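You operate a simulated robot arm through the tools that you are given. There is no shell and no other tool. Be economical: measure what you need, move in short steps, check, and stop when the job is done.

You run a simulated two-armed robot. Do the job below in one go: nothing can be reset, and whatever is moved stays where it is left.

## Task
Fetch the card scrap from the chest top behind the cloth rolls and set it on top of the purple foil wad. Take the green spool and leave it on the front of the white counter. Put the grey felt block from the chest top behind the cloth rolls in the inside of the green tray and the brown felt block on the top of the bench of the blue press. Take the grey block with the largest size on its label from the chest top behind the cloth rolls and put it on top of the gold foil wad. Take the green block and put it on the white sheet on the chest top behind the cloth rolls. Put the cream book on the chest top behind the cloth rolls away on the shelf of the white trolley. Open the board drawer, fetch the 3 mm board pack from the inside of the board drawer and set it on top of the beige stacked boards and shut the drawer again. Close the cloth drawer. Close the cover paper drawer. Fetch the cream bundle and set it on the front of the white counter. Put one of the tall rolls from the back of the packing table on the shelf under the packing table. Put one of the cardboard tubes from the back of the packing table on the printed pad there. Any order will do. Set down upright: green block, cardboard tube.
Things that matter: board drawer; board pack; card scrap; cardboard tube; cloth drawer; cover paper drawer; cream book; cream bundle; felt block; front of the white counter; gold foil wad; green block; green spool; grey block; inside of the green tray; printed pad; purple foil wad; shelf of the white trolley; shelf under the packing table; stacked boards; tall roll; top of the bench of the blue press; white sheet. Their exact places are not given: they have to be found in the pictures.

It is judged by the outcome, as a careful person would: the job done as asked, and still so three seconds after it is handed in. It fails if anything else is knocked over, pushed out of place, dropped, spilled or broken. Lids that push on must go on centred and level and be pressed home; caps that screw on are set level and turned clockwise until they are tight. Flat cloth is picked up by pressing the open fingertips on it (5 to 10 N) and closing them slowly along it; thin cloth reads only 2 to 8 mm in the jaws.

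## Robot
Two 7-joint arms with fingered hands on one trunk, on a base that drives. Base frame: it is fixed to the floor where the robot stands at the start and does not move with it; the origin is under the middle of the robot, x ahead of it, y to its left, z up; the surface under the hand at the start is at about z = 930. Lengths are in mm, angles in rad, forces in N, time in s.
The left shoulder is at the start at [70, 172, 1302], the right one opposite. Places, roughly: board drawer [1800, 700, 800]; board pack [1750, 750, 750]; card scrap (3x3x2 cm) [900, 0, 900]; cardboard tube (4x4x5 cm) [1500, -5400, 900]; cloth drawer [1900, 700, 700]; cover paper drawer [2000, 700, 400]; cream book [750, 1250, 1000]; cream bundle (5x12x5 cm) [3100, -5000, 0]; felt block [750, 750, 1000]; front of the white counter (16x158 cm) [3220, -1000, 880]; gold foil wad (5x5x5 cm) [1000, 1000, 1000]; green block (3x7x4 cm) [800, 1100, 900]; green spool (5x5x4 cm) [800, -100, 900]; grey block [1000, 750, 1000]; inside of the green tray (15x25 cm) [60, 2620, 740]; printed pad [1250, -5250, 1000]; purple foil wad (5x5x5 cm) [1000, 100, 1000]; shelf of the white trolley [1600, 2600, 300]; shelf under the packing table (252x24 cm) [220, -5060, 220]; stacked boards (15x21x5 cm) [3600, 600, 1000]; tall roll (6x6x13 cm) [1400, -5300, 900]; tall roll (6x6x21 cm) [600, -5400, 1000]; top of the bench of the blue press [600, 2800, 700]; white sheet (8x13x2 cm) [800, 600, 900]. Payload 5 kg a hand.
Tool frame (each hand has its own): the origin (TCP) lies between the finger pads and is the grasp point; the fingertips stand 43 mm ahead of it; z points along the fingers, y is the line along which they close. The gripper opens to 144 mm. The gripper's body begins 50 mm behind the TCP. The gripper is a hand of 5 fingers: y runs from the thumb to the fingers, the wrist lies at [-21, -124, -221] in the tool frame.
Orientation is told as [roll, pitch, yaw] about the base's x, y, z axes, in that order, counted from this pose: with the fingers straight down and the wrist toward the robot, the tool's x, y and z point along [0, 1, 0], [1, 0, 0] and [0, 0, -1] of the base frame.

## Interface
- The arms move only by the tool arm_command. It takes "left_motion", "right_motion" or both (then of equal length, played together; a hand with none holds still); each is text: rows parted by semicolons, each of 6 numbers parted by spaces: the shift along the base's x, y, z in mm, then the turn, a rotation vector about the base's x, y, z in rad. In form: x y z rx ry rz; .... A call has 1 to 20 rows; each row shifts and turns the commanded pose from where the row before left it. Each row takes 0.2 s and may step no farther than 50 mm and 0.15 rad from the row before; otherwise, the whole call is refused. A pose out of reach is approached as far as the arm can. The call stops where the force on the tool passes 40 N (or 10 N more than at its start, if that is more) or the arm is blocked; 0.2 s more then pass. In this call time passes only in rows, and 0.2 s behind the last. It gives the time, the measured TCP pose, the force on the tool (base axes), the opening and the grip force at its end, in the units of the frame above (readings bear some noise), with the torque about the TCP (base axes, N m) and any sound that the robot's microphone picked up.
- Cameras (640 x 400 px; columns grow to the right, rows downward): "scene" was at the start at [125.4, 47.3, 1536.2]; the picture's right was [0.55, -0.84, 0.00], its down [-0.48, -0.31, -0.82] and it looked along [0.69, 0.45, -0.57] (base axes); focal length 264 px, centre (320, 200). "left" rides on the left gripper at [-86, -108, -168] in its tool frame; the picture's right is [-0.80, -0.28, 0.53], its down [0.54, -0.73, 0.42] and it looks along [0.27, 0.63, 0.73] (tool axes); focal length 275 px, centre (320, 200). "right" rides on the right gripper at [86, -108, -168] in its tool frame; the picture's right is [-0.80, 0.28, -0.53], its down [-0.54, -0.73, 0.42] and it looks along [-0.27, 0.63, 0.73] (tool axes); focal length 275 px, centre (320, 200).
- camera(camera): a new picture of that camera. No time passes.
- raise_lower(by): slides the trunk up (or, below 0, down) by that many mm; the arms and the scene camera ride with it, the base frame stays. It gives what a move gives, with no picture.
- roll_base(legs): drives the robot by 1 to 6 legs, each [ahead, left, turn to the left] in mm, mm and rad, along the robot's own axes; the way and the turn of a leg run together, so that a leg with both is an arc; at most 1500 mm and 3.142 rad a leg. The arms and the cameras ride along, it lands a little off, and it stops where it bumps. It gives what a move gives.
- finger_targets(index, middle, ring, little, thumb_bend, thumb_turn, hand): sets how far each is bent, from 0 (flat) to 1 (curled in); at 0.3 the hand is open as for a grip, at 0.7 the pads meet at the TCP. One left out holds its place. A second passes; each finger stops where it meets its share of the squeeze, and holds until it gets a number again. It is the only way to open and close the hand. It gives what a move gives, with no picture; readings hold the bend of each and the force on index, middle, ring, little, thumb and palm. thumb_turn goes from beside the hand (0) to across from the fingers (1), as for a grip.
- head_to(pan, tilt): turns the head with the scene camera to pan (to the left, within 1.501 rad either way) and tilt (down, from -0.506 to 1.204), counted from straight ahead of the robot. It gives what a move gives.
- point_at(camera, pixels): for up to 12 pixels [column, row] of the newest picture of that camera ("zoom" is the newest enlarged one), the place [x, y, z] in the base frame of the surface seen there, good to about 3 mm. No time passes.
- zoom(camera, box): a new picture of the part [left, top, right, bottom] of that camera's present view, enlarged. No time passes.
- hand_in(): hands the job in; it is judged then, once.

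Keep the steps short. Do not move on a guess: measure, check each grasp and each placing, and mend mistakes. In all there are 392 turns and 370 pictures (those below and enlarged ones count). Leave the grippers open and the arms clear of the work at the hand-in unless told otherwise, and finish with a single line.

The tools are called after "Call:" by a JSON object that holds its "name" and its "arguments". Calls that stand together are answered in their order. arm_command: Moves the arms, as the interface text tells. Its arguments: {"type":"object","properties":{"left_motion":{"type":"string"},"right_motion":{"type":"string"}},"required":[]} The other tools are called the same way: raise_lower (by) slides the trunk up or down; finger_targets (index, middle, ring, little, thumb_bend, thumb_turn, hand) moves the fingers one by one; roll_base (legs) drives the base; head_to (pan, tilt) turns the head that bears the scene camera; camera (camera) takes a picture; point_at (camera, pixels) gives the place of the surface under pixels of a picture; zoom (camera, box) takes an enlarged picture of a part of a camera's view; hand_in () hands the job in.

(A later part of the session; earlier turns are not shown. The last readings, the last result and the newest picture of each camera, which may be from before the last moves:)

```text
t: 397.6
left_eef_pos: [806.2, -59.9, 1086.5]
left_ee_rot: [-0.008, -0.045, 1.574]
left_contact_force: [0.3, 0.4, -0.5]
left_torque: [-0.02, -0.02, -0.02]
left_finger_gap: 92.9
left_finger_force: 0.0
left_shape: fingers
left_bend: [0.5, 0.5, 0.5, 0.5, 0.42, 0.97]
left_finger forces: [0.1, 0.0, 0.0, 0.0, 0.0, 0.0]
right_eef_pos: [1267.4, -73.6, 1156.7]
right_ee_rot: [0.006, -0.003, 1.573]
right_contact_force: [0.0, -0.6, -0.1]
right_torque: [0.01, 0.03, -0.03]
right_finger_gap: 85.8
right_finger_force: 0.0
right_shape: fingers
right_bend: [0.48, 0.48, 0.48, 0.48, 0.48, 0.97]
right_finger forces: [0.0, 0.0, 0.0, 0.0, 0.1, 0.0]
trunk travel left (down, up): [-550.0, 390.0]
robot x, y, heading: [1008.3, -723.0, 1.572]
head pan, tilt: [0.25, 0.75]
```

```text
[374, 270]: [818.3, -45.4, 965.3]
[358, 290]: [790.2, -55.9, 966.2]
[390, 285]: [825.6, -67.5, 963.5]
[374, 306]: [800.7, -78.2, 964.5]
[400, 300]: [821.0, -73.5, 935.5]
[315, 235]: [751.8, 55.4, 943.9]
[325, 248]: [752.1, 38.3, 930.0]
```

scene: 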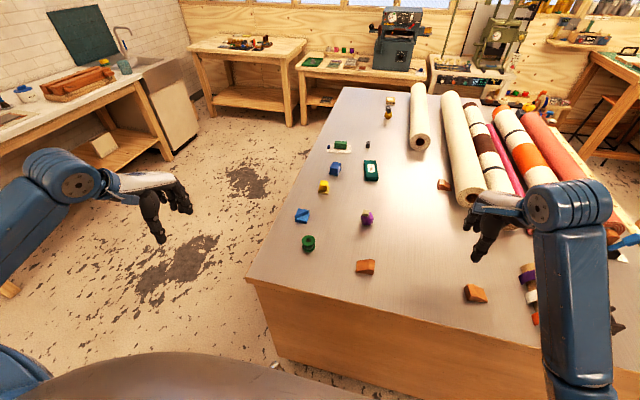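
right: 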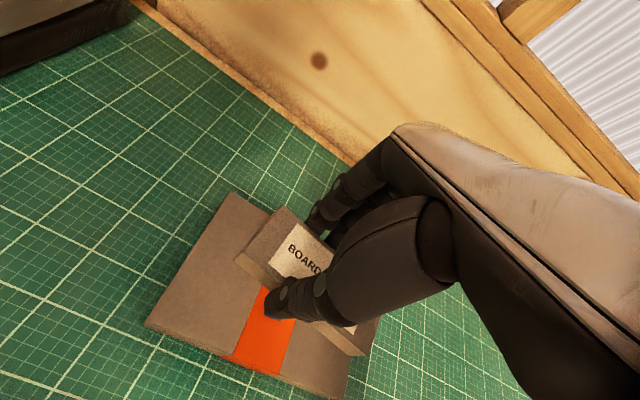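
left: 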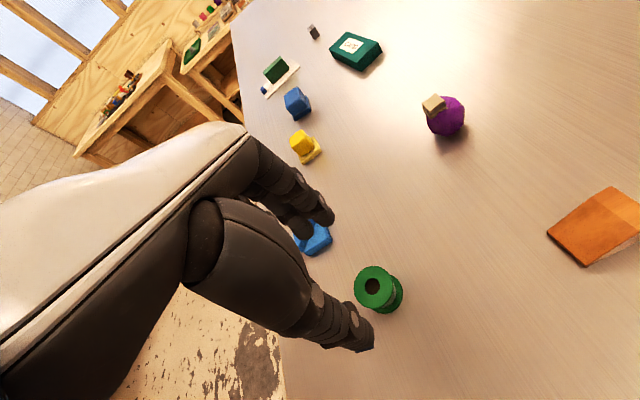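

Spool centre (808,-61). Lower with gap ~80 and close.

Call:
{"name": "finger_targets", "arguments": {"hand": "left", "index": 0.48, "middle": 0.48, "ring": 0.5, "little": 0.5, "thumb_bend": 0.48}}

Call:
{"name": "arm_command", "arguments": {"left_motion": "4 -1 -35 -0.045 0.008 0; 0 0 -35 0 0 0; 0 0 -32 0 0 0"}}

Call:
{"name": "finger_targets", "arguments": {"hand": "left", "index": 0.62, "middle": 0.62, "thumb_bend": 0.62}}

Call:
{"name": "zoom", "arguments": {"camera": "left", "box": [260, 180, 460, 340]}}

```text
t: 398.6
left_eef_pos: [806.0, -60.0, 1085.7]
left_ee_rot: [-0.007, -0.043, 1.573]
left_contact_force: [-0.2, 0.5, 0.7]
left_torque: [-0.01, 0.01, 0.05]
left_finger_gap: 85.8
left_finger_force: 0.1
left_shape: fingers
left_bend: [0.48, 0.48, 0.5, 0.5, 0.48, 0.97]
left_finger forces: [0.0, 0.0, 0.0, 0.0, 0.0, 0.0]
right_eef_pos: [1267.4, -72.5, 1155.9]
right_ee_rot: [0.005, -0.002, 1.576]
right_contact_force: [-0.5, -0.1, 0.0]
right_torque: [-0.03, -0.02, 0.04]
right_finger_gap: 85.6
right_finger_force: 0.1
right_shape: fingers
right_bend: [0.48, 0.48, 0.48, 0.48, 0.48, 0.97]
right_finger forces: [0.1, 0.0, 0.0, 0.0, 0.0, 0.1]
trunk travel left (down, up): [-550.0, 390.0]
robot x, y, heading: [1005.8, -723.3, 1.576]
head pan, tilt: [0.25, 0.75]
```

```text
t: 399.4
left_eef_pos: [810.4, -60.4, 983.5]
left_ee_rot: [0.002, 0.0, 1.571]
left_contact_force: [0.9, 0.3, 0.9]
left_torque: [-0.03, 0.02, -0.02]
left_finger_gap: 86.0
left_finger_force: 0.1
left_shape: fingers
left_bend: [0.48, 0.48, 0.5, 0.5, 0.48, 0.97]
left_finger forces: [0.1, 0.0, 0.0, 0.0, 0.1, 0.0]
right_eef_pos: [1268.9, -73.4, 1156.1]
right_ee_rot: [0.005, -0.002, 1.574]
right_contact_force: [0.5, 0.9, -0.6]
right_torque: [0.0, 0.02, 0.03]
right_finger_gap: 85.7
right_finger_force: 0.0
right_shape: fingers
right_bend: [0.48, 0.48, 0.48, 0.48, 0.48, 0.97]
right_finger forces: [0.0, 0.1, 0.0, 0.0, 0.0, 0.0]
trunk travel left (down, up): [-550.0, 390.0]
robot x, y, heading: [1005.4, -725.7, 1.578]
head pan, tilt: [0.25, 0.75]
```

```text
t: 400.4
left_eef_pos: [810.7, -60.1, 984.4]
left_ee_rot: [0.003, -0.001, 1.571]
left_contact_force: [0.4, 0.4, -0.4]
left_torque: [-0.02, -0.04, -0.04]
left_finger_gap: 41.0
left_finger_force: 2.1
left_shape: fingers
left_bend: [0.61, 0.61, 0.5, 0.5, 0.6, 0.97]
left_finger forces: [1.2, 1.5, 0.1, 0.1, 2.6, 0.1]
right_eef_pos: [1268.7, -72.5, 1155.5]
right_ee_rot: [0.006, -0.001, 1.574]
right_contact_force: [0.6, -0.2, 0.8]
right_torque: [0.02, -0.03, 0.03]
right_finger_gap: 85.7
right_finger_force: 0.1
right_shape: fingers
right_bend: [0.48, 0.48, 0.48, 0.48, 0.48, 0.97]
right_finger forces: [0.1, 0.1, 0.0, 0.0, 0.0, 0.1]
trunk travel left (down, up): [-550.0, 390.0]
robot x, y, heading: [1008.5, -724.1, 1.574]
head pan, tilt: [0.25, 0.75]
```

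```text
2.50 times, centred on (360, 260) of left
```

zoom: 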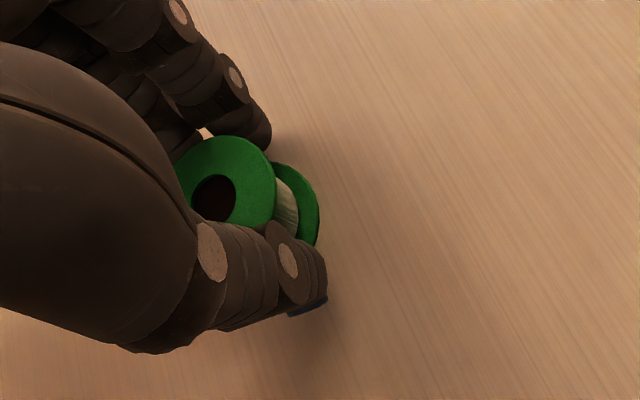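

Squeeze and lift.

Call:
{"name": "finger_targets", "arguments": {"hand": "left", "index": 0.71, "middle": 0.71, "thumb_bend": 0.71}}

Call:
{"name": "arm_command", "arguments": {"left_motion": "0 0 20 0 0 0; 0 0 40 0 0 0; 0 0 40 0 0 0; 0 0 40 0 0 0; 0 0 20 0 0 0"}}

Call:
{"name": "camera", "arguments": {"camera": "left"}}

```text
t: 401.4
left_eef_pos: [811.2, -61.5, 984.9]
left_ee_rot: [0.002, -0.001, 1.57]
left_contact_force: [0.4, 1.2, 2.0]
left_torque: [-0.04, 0.05, 0.0]
left_finger_gap: 37.7
left_finger_force: 17.9
left_shape: fingers
left_bend: [0.63, 0.65, 0.5, 0.5, 0.61, 0.96]
left_finger forces: [9.3, 8.9, 0.0, 0.1, 17.2, 0.0]
right_eef_pos: [1268.5, -72.5, 1155.8]
right_ee_rot: [0.006, -0.001, 1.574]
right_contact_force: [1.6, 0.1, 0.0]
right_torque: [-0.01, 0.03, 0.01]
right_finger_gap: 85.5
right_finger_force: 0.1
right_shape: fingers
right_bend: [0.48, 0.48, 0.48, 0.48, 0.48, 0.97]
right_finger forces: [0.0, 0.0, 0.1, 0.0, 0.0, 0.1]
trunk travel left (down, up): [-550.0, 390.0]
robot x, y, heading: [1007.5, -722.8, 1.571]
head pan, tilt: [0.25, 0.75]
```

```text
t: 402.6
left_eef_pos: [810.6, -61.3, 1142.6]
left_ee_rot: [0.003, 0.002, 1.571]
left_contact_force: [-0.7, -0.4, -0.3]
left_torque: [-0.01, 0.02, -0.01]
left_finger_gap: 37.9
left_finger_force: 17.9
left_shape: fingers
left_bend: [0.63, 0.66, 0.5, 0.5, 0.61, 0.96]
left_finger forces: [9.4, 8.5, 0.1, 0.0, 17.1, 0.1]
right_eef_pos: [1268.1, -71.6, 1156.9]
right_ee_rot: [0.004, -0.001, 1.575]
right_contact_force: [-0.3, -0.3, 0.4]
right_torque: [-0.01, 0.02, -0.02]
right_finger_gap: 85.5
right_finger_force: 0.0
right_shape: fingers
right_bend: [0.48, 0.48, 0.48, 0.48, 0.48, 0.97]
right_finger forces: [0.0, 0.1, 0.1, 0.0, 0.1, 0.0]
trunk travel left (down, up): [-550.0, 390.0]
robot x, y, heading: [1002.6, -726.9, 1.578]
head pan, tilt: [0.25, 0.75]
```

```text
172 pictures are left
```

left: 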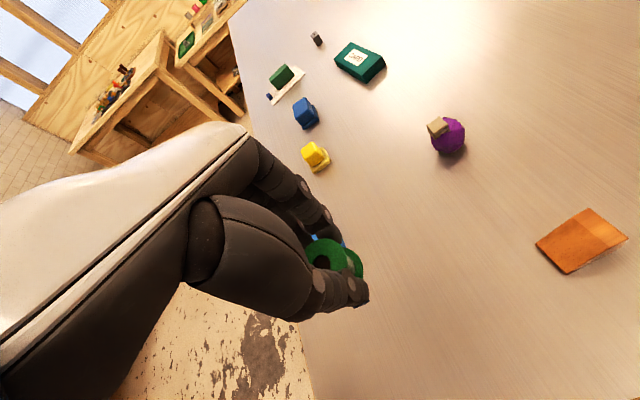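

Spool held. Turn right to face +x and drive toward the white counter.

Call:
{"name": "roll_base", "arguments": {"legs": [[0, 0, -1.572], [1400, 0, 0]]}}

Call:
{"name": "head_to", "arguments": {"pan": 0.1, "tilt": 0.6}}

Call:
{"name": "camera", "arguments": {"camera": "scene"}}

```text
t: 413.5
left_eef_pos: [3092.3, -539.2, 1145.0]
left_ee_rot: [0.004, -0.001, -0.009]
left_contact_force: [0.0, 0.7, 0.1]
left_torque: [0.01, -0.04, 0.01]
left_finger_gap: 37.2
left_finger_force: 17.0
left_shape: fingers
left_bend: [0.63, 0.66, 0.5, 0.5, 0.61, 0.96]
left_finger forces: [9.0, 8.3, 0.0, 0.1, 16.5, 0.0]
right_eef_pos: [3078.4, -998.0, 1156.5]
right_ee_rot: [0.005, -0.002, -0.007]
right_contact_force: [-0.1, -0.7, 0.3]
right_torque: [-0.02, -0.03, 0.03]
right_finger_gap: 85.4
right_finger_force: 0.0
right_shape: fingers
right_bend: [0.48, 0.48, 0.48, 0.48, 0.48, 0.97]
right_finger forces: [0.0, 0.0, 0.0, 0.1, 0.0, 0.0]
trunk travel left (down, up): [-550.0, 390.0]
robot x, y, heading: [2427.2, -729.4, -0.007]
head pan, tilt: [0.25, 0.75]
```

```text
t: 414.2
left_eef_pos: [3093.4, -539.0, 1143.2]
left_ee_rot: [0.001, 0.001, -0.009]
left_contact_force: [0.0, -0.7, -1.0]
left_torque: [-0.01, 0.0, -0.01]
left_finger_gap: 37.3
left_finger_force: 17.0
left_shape: fingers
left_bend: [0.63, 0.66, 0.5, 0.5, 0.61, 0.96]
left_finger forces: [9.0, 8.3, 0.0, 0.0, 16.5, 0.0]
right_eef_pos: [3077.1, -997.6, 1155.6]
right_ee_rot: [0.005, -0.002, -0.008]
right_contact_force: [0.6, 0.0, -0.9]
right_torque: [-0.04, 0.01, -0.01]
right_finger_gap: 85.5
right_finger_force: 0.1
right_shape: fingers
right_bend: [0.48, 0.48, 0.48, 0.48, 0.48, 0.97]
right_finger forces: [0.1, 0.0, 0.0, 0.0, 0.0, 0.0]
trunk travel left (down, up): [-550.0, 390.0]
robot x, y, heading: [2429.3, -727.3, -0.002]
head pan, tilt: [0.099, 0.6]
```

```text
171 pictures are left
```

scene: 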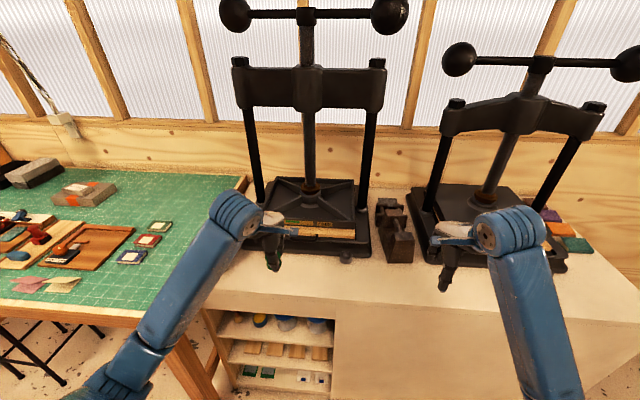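

Call:
{"name": "point_at", "arguments": {"camera": "scene", "pixels": [[300, 268], [300, 285], [300, 300], [400, 285], [400, 270], [250, 275], [230, 285], [330, 262], [480, 300], [550, 300], [345, 255]]}}

```text
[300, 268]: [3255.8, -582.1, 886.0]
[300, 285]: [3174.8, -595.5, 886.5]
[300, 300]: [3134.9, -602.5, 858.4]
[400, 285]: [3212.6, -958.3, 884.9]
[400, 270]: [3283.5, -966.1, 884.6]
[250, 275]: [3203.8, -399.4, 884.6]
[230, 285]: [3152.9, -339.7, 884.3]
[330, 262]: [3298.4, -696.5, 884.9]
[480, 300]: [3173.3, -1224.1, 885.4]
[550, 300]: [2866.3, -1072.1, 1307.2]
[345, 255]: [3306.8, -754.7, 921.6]
```

Counter top z≈885, front strip x 3140–3310. Place the spool at (3220,-540).

Call:
{"name": "arm_command", "arguments": {"left_motion": "42 0 0 0 0 0; 42 0 0 0 0 0; 42 0 0 0 0 0; 0 0 -45 0 0 0; 0 0 -45 0 0 0; 0 0 -45 0 0 0; 0 0 -45 0 0 0; 0 0 -15 0 0 0"}}

Call:
{"name": "arm_command", "arguments": {"left_motion": "0 0 -4 0 0 0"}}

Call:
{"name": "arm_command", "arguments": {"left_motion": "0 0 -3 0 0 0"}}

Call:
{"name": "camera", "arguments": {"camera": "left"}}

```text
t: 416.0
left_eef_pos: [3218.7, -539.1, 949.8]
left_ee_rot: [0.002, 0.0, -0.009]
left_contact_force: [-0.3, -0.5, -0.3]
left_torque: [0.02, 0.0, -0.02]
left_finger_gap: 37.5
left_finger_force: 16.9
left_shape: fingers
left_bend: [0.63, 0.66, 0.5, 0.5, 0.61, 0.96]
left_finger forces: [9.0, 8.4, 0.0, 0.0, 16.4, 0.0]
right_eef_pos: [3077.7, -998.5, 1156.4]
right_ee_rot: [0.005, -0.002, -0.008]
right_contact_force: [0.5, 0.2, -0.1]
right_torque: [-0.05, 0.0, 0.0]
right_finger_gap: 85.7
right_finger_force: 0.1
right_shape: fingers
right_bend: [0.48, 0.48, 0.48, 0.48, 0.48, 0.97]
right_finger forces: [0.0, 0.0, 0.0, 0.0, 0.1, 0.0]
trunk travel left (down, up): [-550.0, 390.0]
robot x, y, heading: [2428.3, -729.6, -0.005]
head pan, tilt: [0.099, 0.6]
```

```text
t: 416.4
left_eef_pos: [3219.8, -538.5, 945.0]
left_ee_rot: [0.002, 0.002, -0.01]
left_contact_force: [0.7, 0.2, -0.6]
left_torque: [-0.02, -0.02, -0.02]
left_finger_gap: 37.1
left_finger_force: 16.8
left_shape: fingers
left_bend: [0.63, 0.66, 0.5, 0.5, 0.61, 0.96]
left_finger forces: [9.0, 8.4, 0.0, 0.0, 16.6, 0.0]
right_eef_pos: [3076.1, -997.2, 1156.5]
right_ee_rot: [0.004, -0.002, -0.007]
right_contact_force: [0.0, 0.6, -1.7]
right_torque: [-0.01, -0.03, 0.01]
right_finger_gap: 85.8
right_finger_force: 0.0
right_shape: fingers
right_bend: [0.48, 0.48, 0.48, 0.48, 0.48, 0.97]
right_finger forces: [0.1, 0.0, 0.0, 0.1, 0.0, 0.0]
trunk travel left (down, up): [-550.0, 390.0]
robot x, y, heading: [2428.0, -730.1, -0.004]
head pan, tilt: [0.099, 0.6]
```

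```text
t: 416.8
left_eef_pos: [3219.3, -539.3, 941.4]
left_ee_rot: [0.003, 0.002, -0.009]
left_contact_force: [-0.2, 0.5, -0.1]
left_torque: [-0.01, 0.01, -0.01]
left_finger_gap: 37.4
left_finger_force: 16.8
left_shape: fingers
left_bend: [0.63, 0.66, 0.5, 0.5, 0.61, 0.96]
left_finger forces: [9.1, 8.4, 0.0, 0.0, 16.5, 0.0]
right_eef_pos: [3078.2, -997.8, 1156.7]
right_ee_rot: [0.006, -0.001, -0.004]
right_contact_force: [-0.7, -0.2, -0.6]
right_torque: [-0.01, 0.0, -0.02]
right_finger_gap: 85.8
right_finger_force: 0.1
right_shape: fingers
right_bend: [0.48, 0.48, 0.48, 0.48, 0.48, 0.97]
right_finger forces: [0.1, 0.1, 0.0, 0.1, 0.0, 0.1]
trunk travel left (down, up): [-550.0, 390.0]
robot x, y, heading: [2429.6, -727.0, -0.012]
head pan, tilt: [0.099, 0.6]
```

```text
170 pictures are left
```

left: 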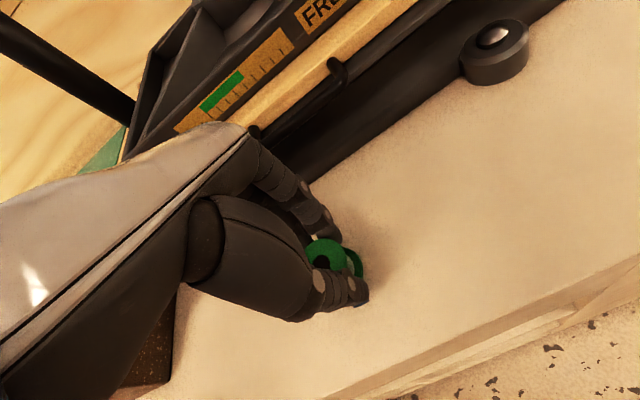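

Call:
{"name": "arm_command", "arguments": {"left_motion": "0 0 -2.5 0 0 0"}}

Call:
{"name": "arm_command", "arguments": {"left_motion": "0 0 -2 0 0 0"}}

```text
t: 417.2
left_eef_pos: [3219.8, -539.0, 938.4]
left_ee_rot: [0.002, 0.001, -0.01]
left_contact_force: [-0.8, 0.5, 0.1]
left_torque: [-0.04, 0.03, 0.01]
left_finger_gap: 37.2
left_finger_force: 17.0
left_shape: fingers
left_bend: [0.63, 0.66, 0.5, 0.5, 0.61, 0.96]
left_finger forces: [8.8, 8.5, 0.0, 0.0, 16.6, 0.1]
right_eef_pos: [3077.2, -998.3, 1156.3]
right_ee_rot: [0.006, -0.003, -0.007]
right_contact_force: [0.3, 0.1, -0.4]
right_torque: [-0.01, 0.02, 0.02]
right_finger_gap: 85.7
right_finger_force: 0.2
right_shape: fingers
right_bend: [0.48, 0.48, 0.48, 0.48, 0.48, 0.97]
right_finger forces: [0.1, 0.0, 0.0, 0.0, 0.0, 0.1]
trunk travel left (down, up): [-550.0, 390.0]
robot x, y, heading: [2430.2, -730.1, -0.007]
head pan, tilt: [0.099, 0.6]
```

```text
t: 417.6
left_eef_pos: [3219.3, -538.9, 938.0]
left_ee_rot: [0.002, -0.002, -0.008]
left_contact_force: [1.0, -0.5, 5.4]
left_torque: [-0.01, 0.12, -0.04]
left_finger_gap: 37.0
left_finger_force: 17.8
left_shape: fingers
left_bend: [0.63, 0.66, 0.5, 0.5, 0.61, 0.96]
left_finger forces: [9.4, 9.6, 0.0, 0.0, 16.9, 0.0]
right_eef_pos: [3076.6, -998.7, 1157.3]
right_ee_rot: [0.005, -0.002, -0.007]
right_contact_force: [-1.2, -0.2, 0.0]
right_torque: [-0.02, 0.02, 0.02]
right_finger_gap: 85.7
right_finger_force: 0.0
right_shape: fingers
right_bend: [0.48, 0.48, 0.48, 0.48, 0.48, 0.97]
right_finger forces: [0.0, 0.0, 0.0, 0.0, 0.0, 0.1]
trunk travel left (down, up): [-550.0, 390.0]
robot x, y, heading: [2433.5, -727.2, -0.006]
head pan, tilt: [0.099, 0.6]
```

Contact. Release and lift.

Call:
{"name": "finger_targets", "arguments": {"hand": "left", "index": 0.5, "middle": 0.5, "thumb_bend": 0.5}}

Call:
{"name": "arm_command", "arguments": {"left_motion": "0 0 20 0 0 0; 0 0 40 0 0 0; 0 0 45 0 0 0; 0 0 45 0 0 0; -40 0 30 0 0 0; -40 0 0 0 0 0"}}

Call:
{"name": "camera", "arguments": {"camera": "left"}}

```text
t: 418.6
left_eef_pos: [3218.3, -539.5, 936.6]
left_ee_rot: [0.002, 0.0, -0.01]
left_contact_force: [1.0, -0.4, -0.1]
left_torque: [0.0, -0.01, 0.0]
left_finger_gap: 78.1
left_finger_force: 0.1
left_shape: fingers
left_bend: [0.5, 0.5, 0.5, 0.5, 0.5, 0.97]
left_finger forces: [0.1, 0.0, 0.0, 0.1, 0.0, 0.0]
right_eef_pos: [3077.6, -997.9, 1156.2]
right_ee_rot: [0.003, -0.003, -0.008]
right_contact_force: [0.9, -0.2, 0.1]
right_torque: [0.0, 0.03, 0.02]
right_finger_gap: 85.7
right_finger_force: 0.0
right_shape: fingers
right_bend: [0.48, 0.48, 0.48, 0.48, 0.48, 0.97]
right_finger forces: [0.1, 0.0, 0.1, 0.0, 0.0, 0.0]
trunk travel left (down, up): [-550.0, 390.0]
robot x, y, heading: [2429.1, -735.6, -0.008]
head pan, tilt: [0.099, 0.6]
```

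```text
t: 420.0
left_eef_pos: [3137.8, -538.8, 1117.1]
left_ee_rot: [0.002, 0.0, -0.008]
left_contact_force: [-0.5, 0.0, 1.2]
left_torque: [-0.04, -0.03, 0.02]
left_finger_gap: 78.2
left_finger_force: 0.0
left_shape: fingers
left_bend: [0.5, 0.5, 0.5, 0.5, 0.5, 0.97]
left_finger forces: [0.0, 0.1, 0.0, 0.0, 0.0, 0.0]
right_eef_pos: [3075.6, -997.6, 1157.3]
right_ee_rot: [0.007, -0.002, -0.007]
right_contact_force: [0.3, 0.1, -0.5]
right_torque: [-0.01, -0.07, -0.04]
right_finger_gap: 85.8
right_finger_force: 0.1
right_shape: fingers
right_bend: [0.48, 0.48, 0.48, 0.48, 0.48, 0.97]
right_finger forces: [0.1, 0.0, 0.1, 0.1, 0.1, 0.0]
trunk travel left (down, up): [-550.0, 390.0]
robot x, y, heading: [2429.6, -724.9, -0.009]
head pan, tilt: [0.099, 0.6]
```

```text
169 pictures are left
```

left: 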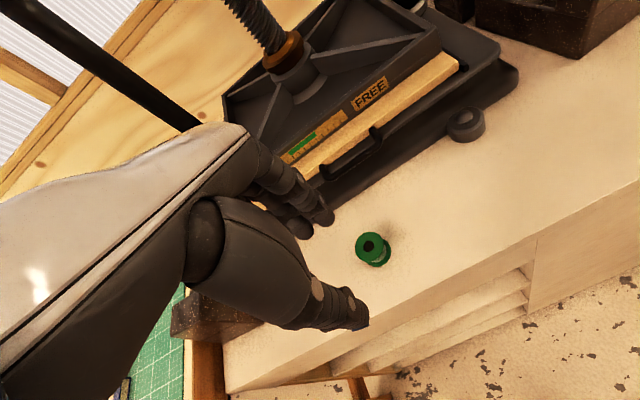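

Spool stands on the counter front. Next the packing area far south. Look right.

Call:
{"name": "head_to", "arguments": {"pan": -1.45, "tilt": 0.3}}

Call:
{"name": "camera", "arguments": {"camera": "scene"}}

```text
t: 421.6
left_eef_pos: [3138.3, -539.6, 1116.6]
left_ee_rot: [0.0, -0.001, -0.008]
left_contact_force: [-0.3, 0.1, -1.0]
left_torque: [-0.02, 0.0, 0.02]
left_finger_gap: 78.5
left_finger_force: 0.1
left_shape: fingers
left_bend: [0.5, 0.5, 0.5, 0.5, 0.5, 0.97]
left_finger forces: [0.0, 0.0, 0.0, 0.1, 0.0, 0.0]
right_eef_pos: [3076.2, -997.8, 1156.8]
right_ee_rot: [0.004, -0.002, -0.007]
right_contact_force: [0.0, 0.3, -0.1]
right_torque: [0.0, 0.02, 0.0]
right_finger_gap: 85.8
right_finger_force: 0.0
right_shape: fingers
right_bend: [0.48, 0.48, 0.48, 0.48, 0.48, 0.97]
right_finger forces: [0.0, 0.0, 0.0, 0.0, 0.1, 0.0]
trunk travel left (down, up): [-550.0, 390.0]
robot x, y, heading: [2428.6, -730.2, -0.003]
head pan, tilt: [-1.45, 0.3]
```

```text
168 pictures are left
```

scene: 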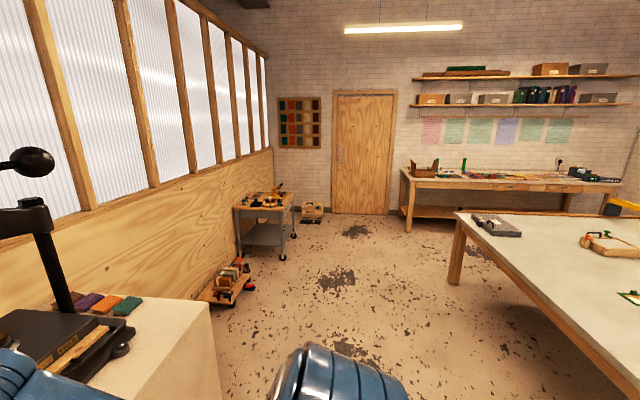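

Call:
{"name": "zoom", "arguments": {"camera": "scene", "box": [200, 170, 340, 310]}}

Call:
{"name": "zoom", "arguments": {"camera": "scene", "box": [395, 140, 640, 270]}}

Call:
{"name": "point_at", "arguments": {"camera": "scene", "pixels": [[232, 285], [312, 210], [265, 210], [460, 240], [455, 215], [460, 282], [560, 300], [410, 180], [430, 212], [600, 185]]}}

```text
2.86 times, centred on (270, 240) of scene
```

zoom: 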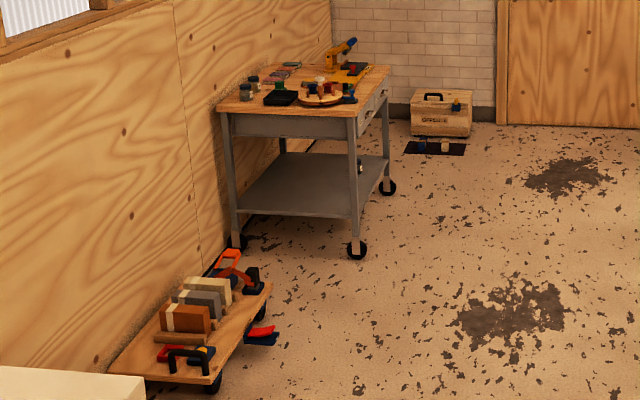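

```text
2.61 times, centred on (518, 205) of scene
```

zoom: 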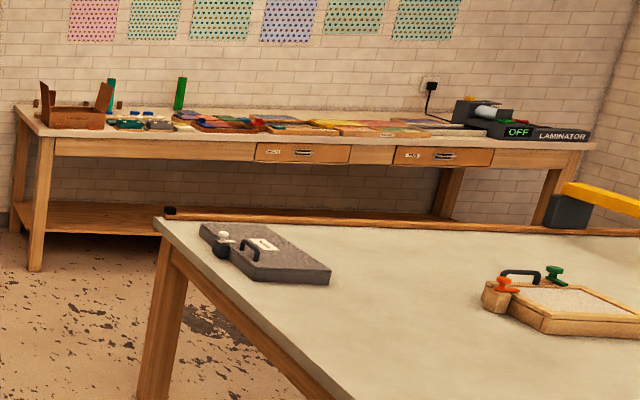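

```text
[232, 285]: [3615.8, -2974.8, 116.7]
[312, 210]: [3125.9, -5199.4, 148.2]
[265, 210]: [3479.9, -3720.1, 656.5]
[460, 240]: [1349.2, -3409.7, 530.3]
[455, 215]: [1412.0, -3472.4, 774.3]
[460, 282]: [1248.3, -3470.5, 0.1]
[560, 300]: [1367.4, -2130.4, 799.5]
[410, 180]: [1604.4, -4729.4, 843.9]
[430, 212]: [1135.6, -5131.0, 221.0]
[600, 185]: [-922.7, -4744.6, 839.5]
```

The packing table is along the south wall (front y≈-4730, z≈844, right end x≈1620). I back off, turn right, and drive south.

Call:
{"name": "roll_base", "arguments": {"legs": [[-100, 0, 0], [0, 0, -1.568], [1500, 0, 0], [1400, 0, 0]]}}

Call:
{"name": "head_to", "arguments": {"pan": -0.2, "tilt": 0.4}}

Call:
{"name": "camera", "arguments": {"camera": "scene"}}

```text
t: 440.2
left_eef_pos: [2529.8, -4349.8, 1117.2]
left_ee_rot: [0.002, 0.002, -1.566]
left_contact_force: [0.5, 0.5, -0.1]
left_torque: [0.0, 0.0, 0.01]
left_finger_gap: 78.4
left_finger_force: 0.1
left_shape: fingers
left_bend: [0.5, 0.5, 0.5, 0.5, 0.5, 0.97]
left_finger forces: [0.0, 0.0, 0.0, 0.0, 0.0, 0.0]
right_eef_pos: [2070.6, -4294.8, 1156.6]
right_ee_rot: [0.005, -0.003, -1.563]
right_contact_force: [0.2, 0.3, -0.5]
right_torque: [-0.01, 0.0, 0.01]
right_finger_gap: 85.7
right_finger_force: 0.1
right_shape: fingers
right_bend: [0.48, 0.48, 0.48, 0.48, 0.48, 0.97]
right_finger forces: [0.0, 0.1, 0.0, 0.0, 0.0, 0.0]
trunk travel left (down, up): [-550.0, 390.0]
robot x, y, heading: [2331.5, -3644.4, -1.565]
head pan, tilt: [-1.45, 0.3]
```

```text
t: 441.7
left_eef_pos: [2529.7, -4350.2, 1116.5]
left_ee_rot: [0.002, -0.001, -1.565]
left_contact_force: [0.2, 0.7, -1.1]
left_torque: [0.01, 0.03, 0.01]
left_finger_gap: 78.3
left_finger_force: 0.0
left_shape: fingers
left_bend: [0.5, 0.5, 0.5, 0.5, 0.5, 0.97]
left_finger forces: [0.1, 0.0, 0.0, 0.0, 0.0, 0.0]
right_eef_pos: [2069.4, -4294.8, 1157.2]
right_ee_rot: [0.007, -0.001, -1.564]
right_contact_force: [-0.5, 0.0, 0.7]
right_torque: [0.03, 0.01, 0.01]
right_finger_gap: 85.8
right_finger_force: 0.0
right_shape: fingers
right_bend: [0.48, 0.48, 0.48, 0.48, 0.48, 0.97]
right_finger forces: [0.0, 0.1, 0.0, 0.0, 0.1, 0.0]
trunk travel left (down, up): [-550.0, 390.0]
robot x, y, heading: [2332.2, -3641.1, -1.562]
head pan, tilt: [-0.201, 0.4]
```

```text
165 pictures are left
```

scene: 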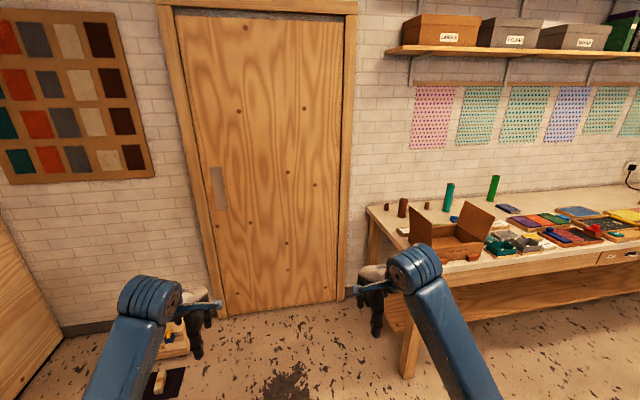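

Call:
{"name": "zoom", "arguments": {"camera": "scene", "box": [360, 170, 560, 290]}}

Call:
{"name": "point_at", "arguments": {"camera": "zoom", "pixels": [[82, 120], [135, 120], [212, 118], [285, 90], [430, 55], [135, 190], [300, 190], [20, 120], [140, 270], [170, 150], [475, 115], [360, 130]]}}

```text
3.20 times, centred on (460, 230) of scene
```

zoom: 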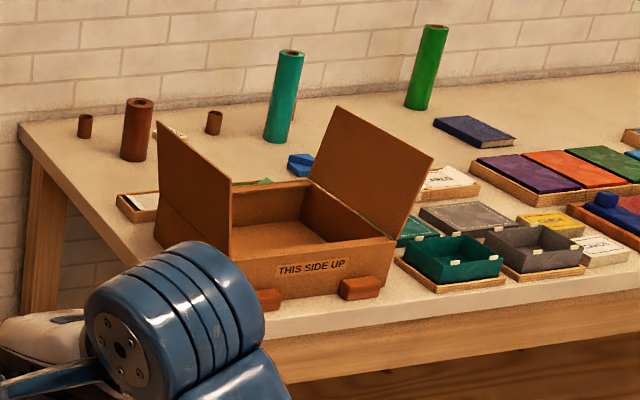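

```text
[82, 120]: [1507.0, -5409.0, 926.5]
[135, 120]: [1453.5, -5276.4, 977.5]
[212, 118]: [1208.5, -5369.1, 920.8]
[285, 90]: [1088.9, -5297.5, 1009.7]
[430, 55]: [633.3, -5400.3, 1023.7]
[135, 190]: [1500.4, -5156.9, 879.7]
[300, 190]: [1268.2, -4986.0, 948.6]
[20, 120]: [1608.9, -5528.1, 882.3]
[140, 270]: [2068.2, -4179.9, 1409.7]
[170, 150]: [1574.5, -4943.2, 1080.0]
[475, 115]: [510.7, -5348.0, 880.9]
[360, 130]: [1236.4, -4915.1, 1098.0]
```

Tubes: (1507,-5409) and (1208,-5369); tall rolls: brown (1453,-5276, ~13 cm), teal (1089,-5297), green (633,-5400). I'll work from the table's right end: turn to face -x and slide south.

Call:
{"name": "roll_base", "arguments": {"legs": [[0, 0, -1.578], [-130, 0, 0], [0, 1400, 0]]}}

Call:
{"name": "head_to", "arguments": {"pan": 0.2, "tilt": 0.55}}

Call:
{"name": "camera", "arguments": {"camera": "scene"}}

```text
t: 453.3
left_eef_pos: [1740.8, -5218.9, 1116.0]
left_ee_rot: [0.001, 0.001, 3.126]
left_contact_force: [-0.4, 0.3, -0.6]
left_torque: [0.01, -0.01, 0.05]
left_finger_gap: 78.5
left_finger_force: 0.1
left_shape: fingers
left_bend: [0.5, 0.5, 0.5, 0.5, 0.5, 0.97]
left_finger forces: [0.1, 0.0, 0.0, 0.0, 0.0, 0.0]
right_eef_pos: [1804.1, -4762.3, 1156.0]
right_ee_rot: [0.007, -0.002, 3.132]
right_contact_force: [-0.7, 0.1, 0.3]
right_torque: [0.0, 0.0, 0.0]
right_finger_gap: 85.7
right_finger_force: 0.1
right_shape: fingers
right_bend: [0.48, 0.48, 0.48, 0.48, 0.48, 0.97]
right_finger forces: [0.0, 0.1, 0.0, 0.1, 0.0, 0.0]
trunk travel left (down, up): [-550.0, 390.0]
robot x, y, heading: [2449.7, -5033.4, 3.134]
head pan, tilt: [-0.201, 0.4]
```

```text
t: 454.2
left_eef_pos: [1740.6, -5219.9, 1116.2]
left_ee_rot: [0.002, 0.001, 3.125]
left_contact_force: [0.3, -0.1, 0.7]
left_torque: [0.01, -0.02, 0.0]
left_finger_gap: 78.7
left_finger_force: 0.2
left_shape: fingers
left_bend: [0.5, 0.5, 0.5, 0.5, 0.5, 0.97]
left_finger forces: [0.1, 0.0, 0.0, 0.0, 0.1, 0.0]
right_eef_pos: [1805.1, -4762.7, 1156.3]
right_ee_rot: [0.005, 0.0, 3.129]
right_contact_force: [0.3, -0.3, 0.9]
right_torque: [0.0, 0.04, 0.01]
right_finger_gap: 85.8
right_finger_force: 0.1
right_shape: fingers
right_bend: [0.48, 0.48, 0.48, 0.48, 0.48, 0.97]
right_finger forces: [0.0, 0.0, 0.0, 0.0, 0.0, 0.1]
trunk travel left (down, up): [-550.0, 390.0]
robot x, y, heading: [2451.0, -5032.3, 3.13]
head pan, tilt: [0.201, 0.55]
```

```text
163 pictures are left
```

scene: 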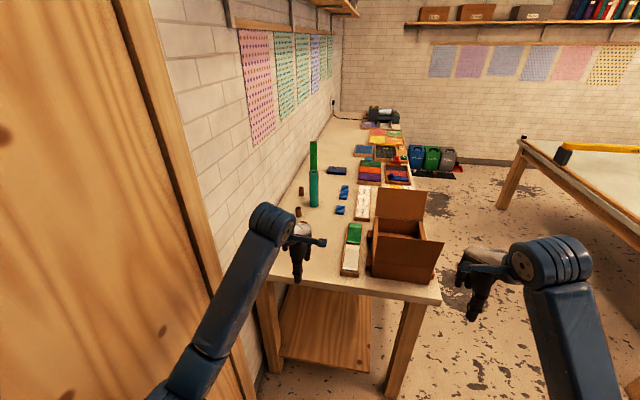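

The left elbow is close to the wall; I move right 130. Then zoom on the table top.

Call:
{"name": "roll_base", "arguments": {"legs": [[0, -140, 0]]}}

Call:
{"name": "zoom", "arguments": {"camera": "scene", "box": [240, 130, 460, 300]}}

Call:
{"name": "camera", "arguments": {"camera": "left"}}

```text
t: 455.5
left_eef_pos: [1742.2, -5082.8, 1115.5]
left_ee_rot: [0.0, 0.0, 3.13]
left_contact_force: [0.3, -0.7, -1.3]
left_torque: [0.04, -0.01, -0.02]
left_finger_gap: 78.2
left_finger_force: 0.1
left_shape: fingers
left_bend: [0.5, 0.5, 0.5, 0.5, 0.5, 0.97]
left_finger forces: [0.0, 0.0, 0.0, 0.0, 0.0, 0.0]
right_eef_pos: [1805.9, -4623.8, 1157.3]
right_ee_rot: [0.005, -0.001, 3.132]
right_contact_force: [-0.6, -1.4, 0.1]
right_torque: [0.02, 0.02, -0.01]
right_finger_gap: 85.9
right_finger_force: 0.0
right_shape: fingers
right_bend: [0.48, 0.48, 0.48, 0.48, 0.48, 0.97]
right_finger forces: [0.0, 0.1, 0.1, 0.0, 0.1, 0.1]
trunk travel left (down, up): [-550.0, 390.0]
robot x, y, heading: [2454.8, -4892.7, 3.126]
head pan, tilt: [0.201, 0.55]
```

```text
2.35 times, centred on (350, 215) of scene
```

zoom: 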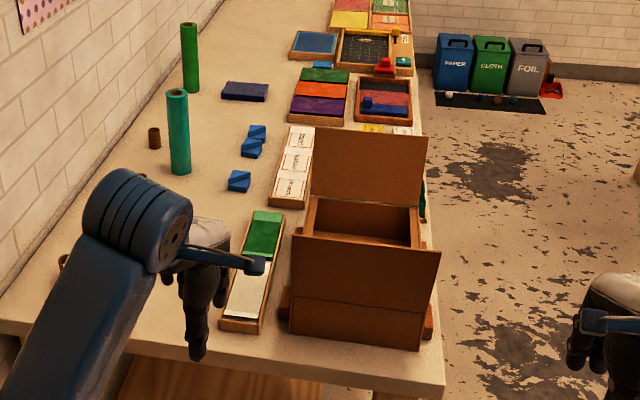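

```text
161 pictures are left
```

left: 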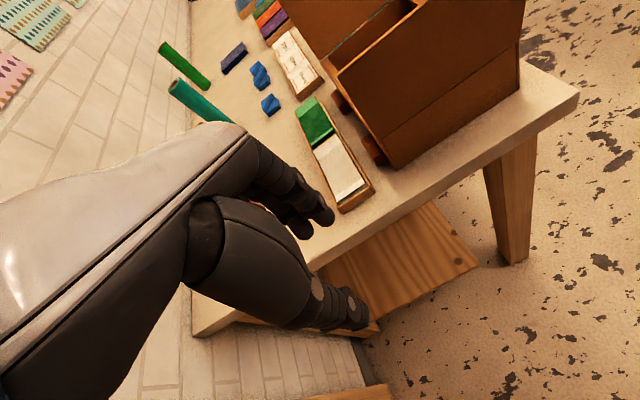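

I move the left hand aside to see the back corner of the table.

Call:
{"name": "arm_command", "arguments": {"left_motion": "0 45 20 0 0 0; 0 45 20 0 0 0; 0 45 0 0 0 0; 0 20 0 0 0 0"}}

Call:
{"name": "camera", "arguments": {"camera": "scene"}}

Call:
{"name": "zoom", "arguments": {"camera": "scene", "box": [220, 130, 380, 300]}}

```text
t: 456.5
left_eef_pos: [1740.9, -4923.8, 1157.4]
left_ee_rot: [0.001, -0.002, 3.129]
left_contact_force: [-0.5, -0.2, 0.3]
left_torque: [0.0, -0.02, 0.02]
left_finger_gap: 78.5
left_finger_force: 0.2
left_shape: fingers
left_bend: [0.5, 0.5, 0.5, 0.5, 0.5, 0.98]
left_finger forces: [0.1, 0.1, 0.1, 0.0, 0.1, 0.1]
right_eef_pos: [1805.3, -4623.0, 1155.9]
right_ee_rot: [0.007, -0.002, 3.132]
right_contact_force: [0.2, -0.1, 0.1]
right_torque: [0.02, 0.01, -0.02]
right_finger_gap: 85.3
right_finger_force: 0.0
right_shape: fingers
right_bend: [0.48, 0.48, 0.48, 0.48, 0.48, 0.97]
right_finger forces: [0.0, 0.1, 0.0, 0.0, 0.0, 0.0]
trunk travel left (down, up): [-550.0, 390.0]
robot x, y, heading: [2453.6, -4895.8, 3.128]
head pan, tilt: [0.201, 0.55]
```

```text
160 pictures are left
```

scene: 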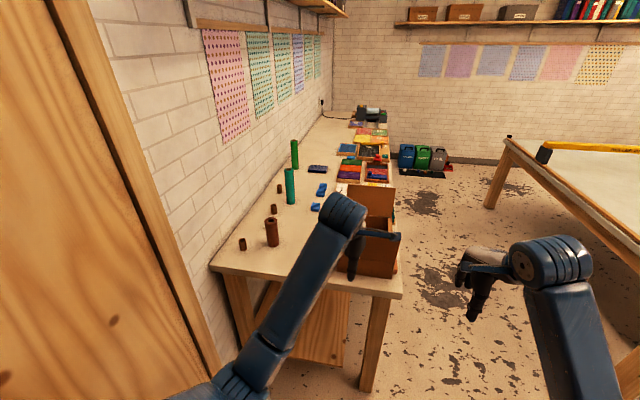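

```text
2.35 times, centred on (300, 215) of scene
```

zoom: 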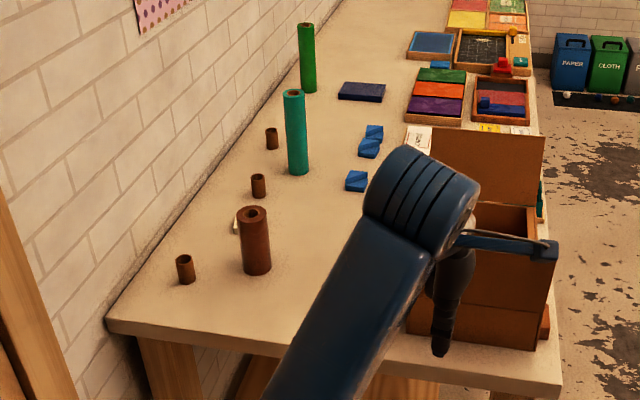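

Three cardboard tubes are seen, and something pale behind the brown roll at zoom (237,222): likely the printed pad. Measure.

Call:
{"name": "point_at", "arguments": {"camera": "zoom", "pixels": [[185, 268], [185, 258], [258, 185], [271, 138], [237, 222], [236, 230], [255, 240], [255, 210], [297, 150], [305, 60], [150, 315], [239, 215]]}}

Call:
{"name": "zoom", "arguments": {"camera": "scene", "box": [225, 190, 305, 270]}}

```text
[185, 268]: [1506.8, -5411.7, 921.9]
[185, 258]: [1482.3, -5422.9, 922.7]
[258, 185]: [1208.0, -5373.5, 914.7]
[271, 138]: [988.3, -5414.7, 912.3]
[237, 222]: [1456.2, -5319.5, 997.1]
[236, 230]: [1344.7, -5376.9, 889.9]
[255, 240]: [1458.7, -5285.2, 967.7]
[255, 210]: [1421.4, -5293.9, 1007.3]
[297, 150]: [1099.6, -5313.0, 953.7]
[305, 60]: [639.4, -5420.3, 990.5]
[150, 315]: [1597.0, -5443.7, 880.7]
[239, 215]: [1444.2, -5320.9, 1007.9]
```

```text
5.00 times, centred on (265, 230) of scene
```

zoom: 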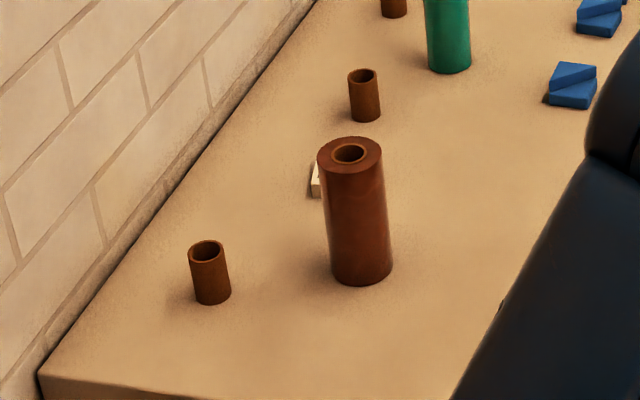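

The pad lies around (1320,-5340), partly behind the brown roll. I take the brown roll first with the left hand. Raise it, move it left, then drive ahead 300.

Call:
{"name": "arm_command", "arguments": {"left_motion": "0 0 40 0 0 0; 0 -45 20 0 0 0; 0 -45 0 0 0 0; 0 -45 0 0 0 0; 0 -45 0 0 0 0", "right_motion": "0 0 40 0 0 0; 0 0 20 0 0 0; 0 0 0 0 0 0; 0 0 0 0 0 0; 0 0 0 0 0 0"}}

Call:
{"name": "roll_base", "arguments": {"legs": [[300, 0, 0]]}}

Call:
{"name": "camera", "arguments": {"camera": "left"}}

Call:
{"name": "camera", "arguments": {"camera": "scene"}}

```text
t: 457.7
left_eef_pos: [1741.7, -5108.0, 1214.6]
left_ee_rot: [0.0, -0.001, 3.128]
left_contact_force: [0.1, -0.4, 0.0]
left_torque: [0.05, 0.0, 0.0]
left_finger_gap: 78.6
left_finger_force: 0.0
left_shape: fingers
left_bend: [0.5, 0.5, 0.5, 0.5, 0.5, 0.98]
left_finger forces: [0.1, 0.1, 0.0, 0.0, 0.0, 0.0]
right_eef_pos: [1804.8, -4623.6, 1216.8]
right_ee_rot: [0.002, -0.001, 3.131]
right_contact_force: [-0.3, -0.7, -0.5]
right_torque: [0.05, -0.01, -0.01]
right_finger_gap: 85.5
right_finger_force: 0.0
right_shape: fingers
right_bend: [0.48, 0.48, 0.48, 0.48, 0.48, 0.97]
right_finger forces: [0.0, 0.0, 0.0, 0.0, 0.1, 0.0]
trunk travel left (down, up): [-550.0, 390.0]
robot x, y, heading: [2452.8, -4891.6, 3.132]
head pan, tilt: [0.201, 0.55]
```

```text
t: 459.8
left_eef_pos: [1445.2, -5103.7, 1217.6]
left_ee_rot: [0.003, 0.0, 3.131]
left_contact_force: [1.0, 0.1, -0.2]
left_torque: [-0.04, 0.02, 0.0]
left_finger_gap: 78.2
left_finger_force: 0.0
left_shape: fingers
left_bend: [0.5, 0.5, 0.5, 0.5, 0.5, 0.98]
left_finger forces: [0.0, 0.0, 0.1, 0.1, 0.0, 0.1]
right_eef_pos: [1508.1, -4619.1, 1216.9]
right_ee_rot: [0.005, -0.003, 3.131]
right_contact_force: [0.0, 0.0, 0.4]
right_torque: [0.02, 0.04, -0.01]
right_finger_gap: 85.9
right_finger_force: 0.1
right_shape: fingers
right_bend: [0.48, 0.48, 0.48, 0.48, 0.48, 0.97]
right_finger forces: [0.0, 0.1, 0.0, 0.0, 0.1, 0.1]
trunk travel left (down, up): [-550.0, 390.0]
robot x, y, heading: [2153.2, -4890.2, 3.127]
head pan, tilt: [0.201, 0.55]
```

```text
157 pictures are left
```

left: 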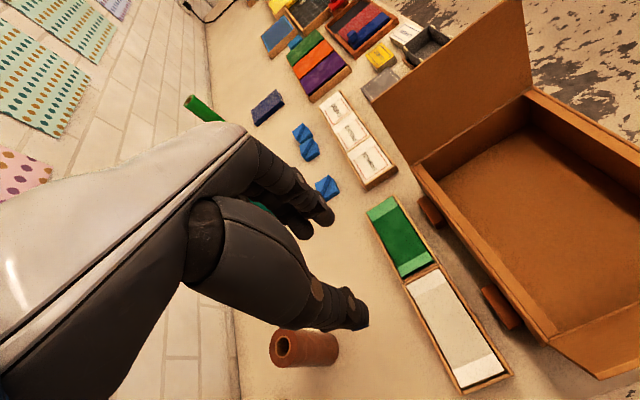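

```text
156 pictures are left
```

scene: 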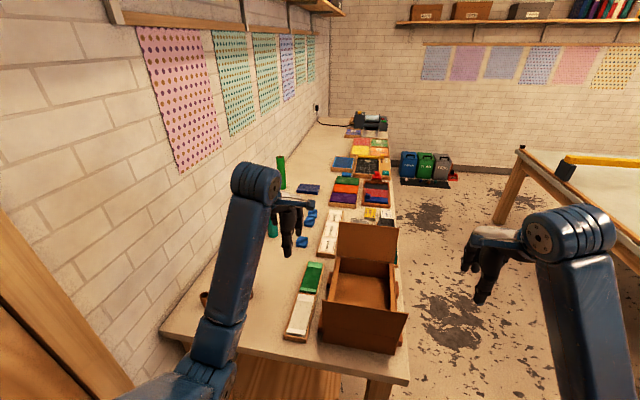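

Roll is at left-camera (305,348). Move over it.

Call:
{"name": "point_at", "arguments": {"camera": "left", "pixels": [[283, 345], [275, 350], [290, 335], [310, 350], [335, 345], [283, 362]]}}

Call:
{"name": "arm_command", "arguments": {"left_motion": "-3 -46 0 0 0 0; -3 -46 0 0 0 0; -4 -46 0 0 0 0; -4 -46 0 0 0 0"}}

Call:
{"name": "camera", "arguments": {"camera": "left"}}

Call:
{"name": "camera", "arguments": {"camera": "scene"}}

```text
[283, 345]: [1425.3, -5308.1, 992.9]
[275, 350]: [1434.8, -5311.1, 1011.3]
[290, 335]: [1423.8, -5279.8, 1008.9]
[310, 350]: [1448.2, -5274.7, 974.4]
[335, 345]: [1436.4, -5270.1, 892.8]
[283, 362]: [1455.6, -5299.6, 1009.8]
```

```text
t: 460.8
left_eef_pos: [1431.3, -5288.7, 1215.6]
left_ee_rot: [0.0, 0.0, 3.127]
left_contact_force: [0.1, 0.1, -0.4]
left_torque: [0.02, 0.0, 0.0]
left_finger_gap: 78.4
left_finger_force: 0.1
left_shape: fingers
left_bend: [0.5, 0.5, 0.5, 0.5, 0.5, 0.98]
left_finger forces: [0.1, 0.0, 0.0, 0.0, 0.1, 0.1]
right_eef_pos: [1506.5, -4621.6, 1217.7]
right_ee_rot: [0.003, -0.002, 3.131]
right_contact_force: [-0.2, 0.2, -0.1]
right_torque: [0.04, 0.03, -0.04]
right_finger_gap: 85.6
right_finger_force: 0.1
right_shape: fingers
right_bend: [0.48, 0.48, 0.48, 0.48, 0.48, 0.97]
right_finger forces: [0.0, 0.0, 0.0, 0.0, 0.1, 0.0]
trunk travel left (down, up): [-550.0, 390.0]
robot x, y, heading: [2152.0, -4889.5, 3.133]
head pan, tilt: [0.201, 0.55]
```

```text
155 pictures are left
```

left: 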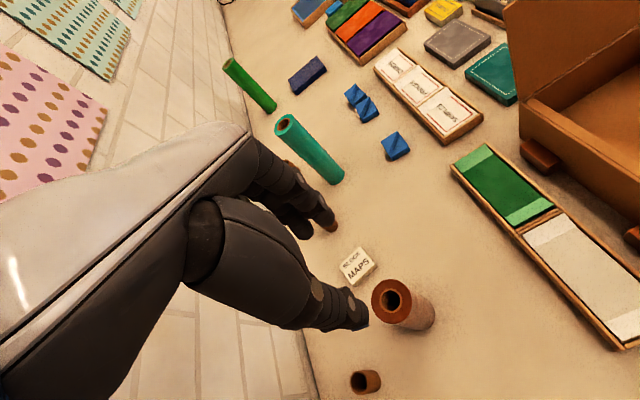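

```text
154 pictures are left
```

scene: 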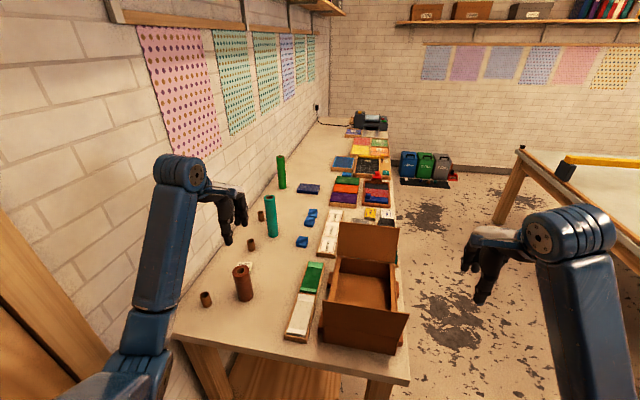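

The printed pad ("MAPS") is the small white block at (357,265). Measure roll, pad and tube.

Call:
{"name": "point_at", "arguments": {"camera": "left", "pixels": [[377, 300], [412, 298], [393, 283], [390, 322], [428, 318], [357, 265], [342, 268], [360, 248], [375, 266], [355, 283], [365, 377], [378, 375]]}}

Call:
{"name": "zoom", "arguments": {"camera": "left", "box": [320, 230, 450, 400]}}

```text
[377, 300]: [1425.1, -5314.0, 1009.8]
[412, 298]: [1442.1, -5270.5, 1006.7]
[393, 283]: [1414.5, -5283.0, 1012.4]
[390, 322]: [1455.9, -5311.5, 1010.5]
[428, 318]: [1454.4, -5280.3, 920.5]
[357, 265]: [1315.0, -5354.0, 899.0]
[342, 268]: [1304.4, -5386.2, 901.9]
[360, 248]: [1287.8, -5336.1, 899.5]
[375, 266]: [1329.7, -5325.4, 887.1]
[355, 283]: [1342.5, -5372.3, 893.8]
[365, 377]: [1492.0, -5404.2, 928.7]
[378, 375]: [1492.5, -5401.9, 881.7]
```

```text
2.35 times, centred on (385, 315) of left
```

zoom: 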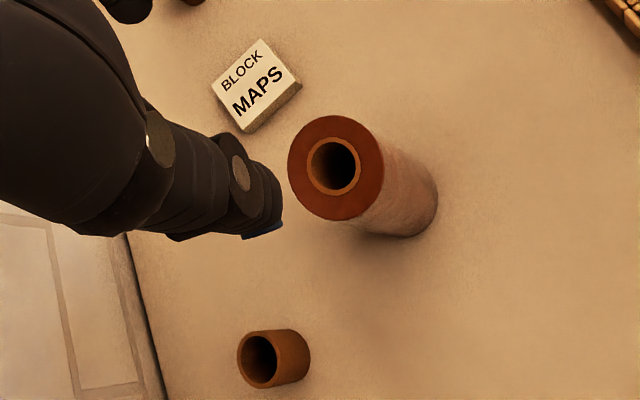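

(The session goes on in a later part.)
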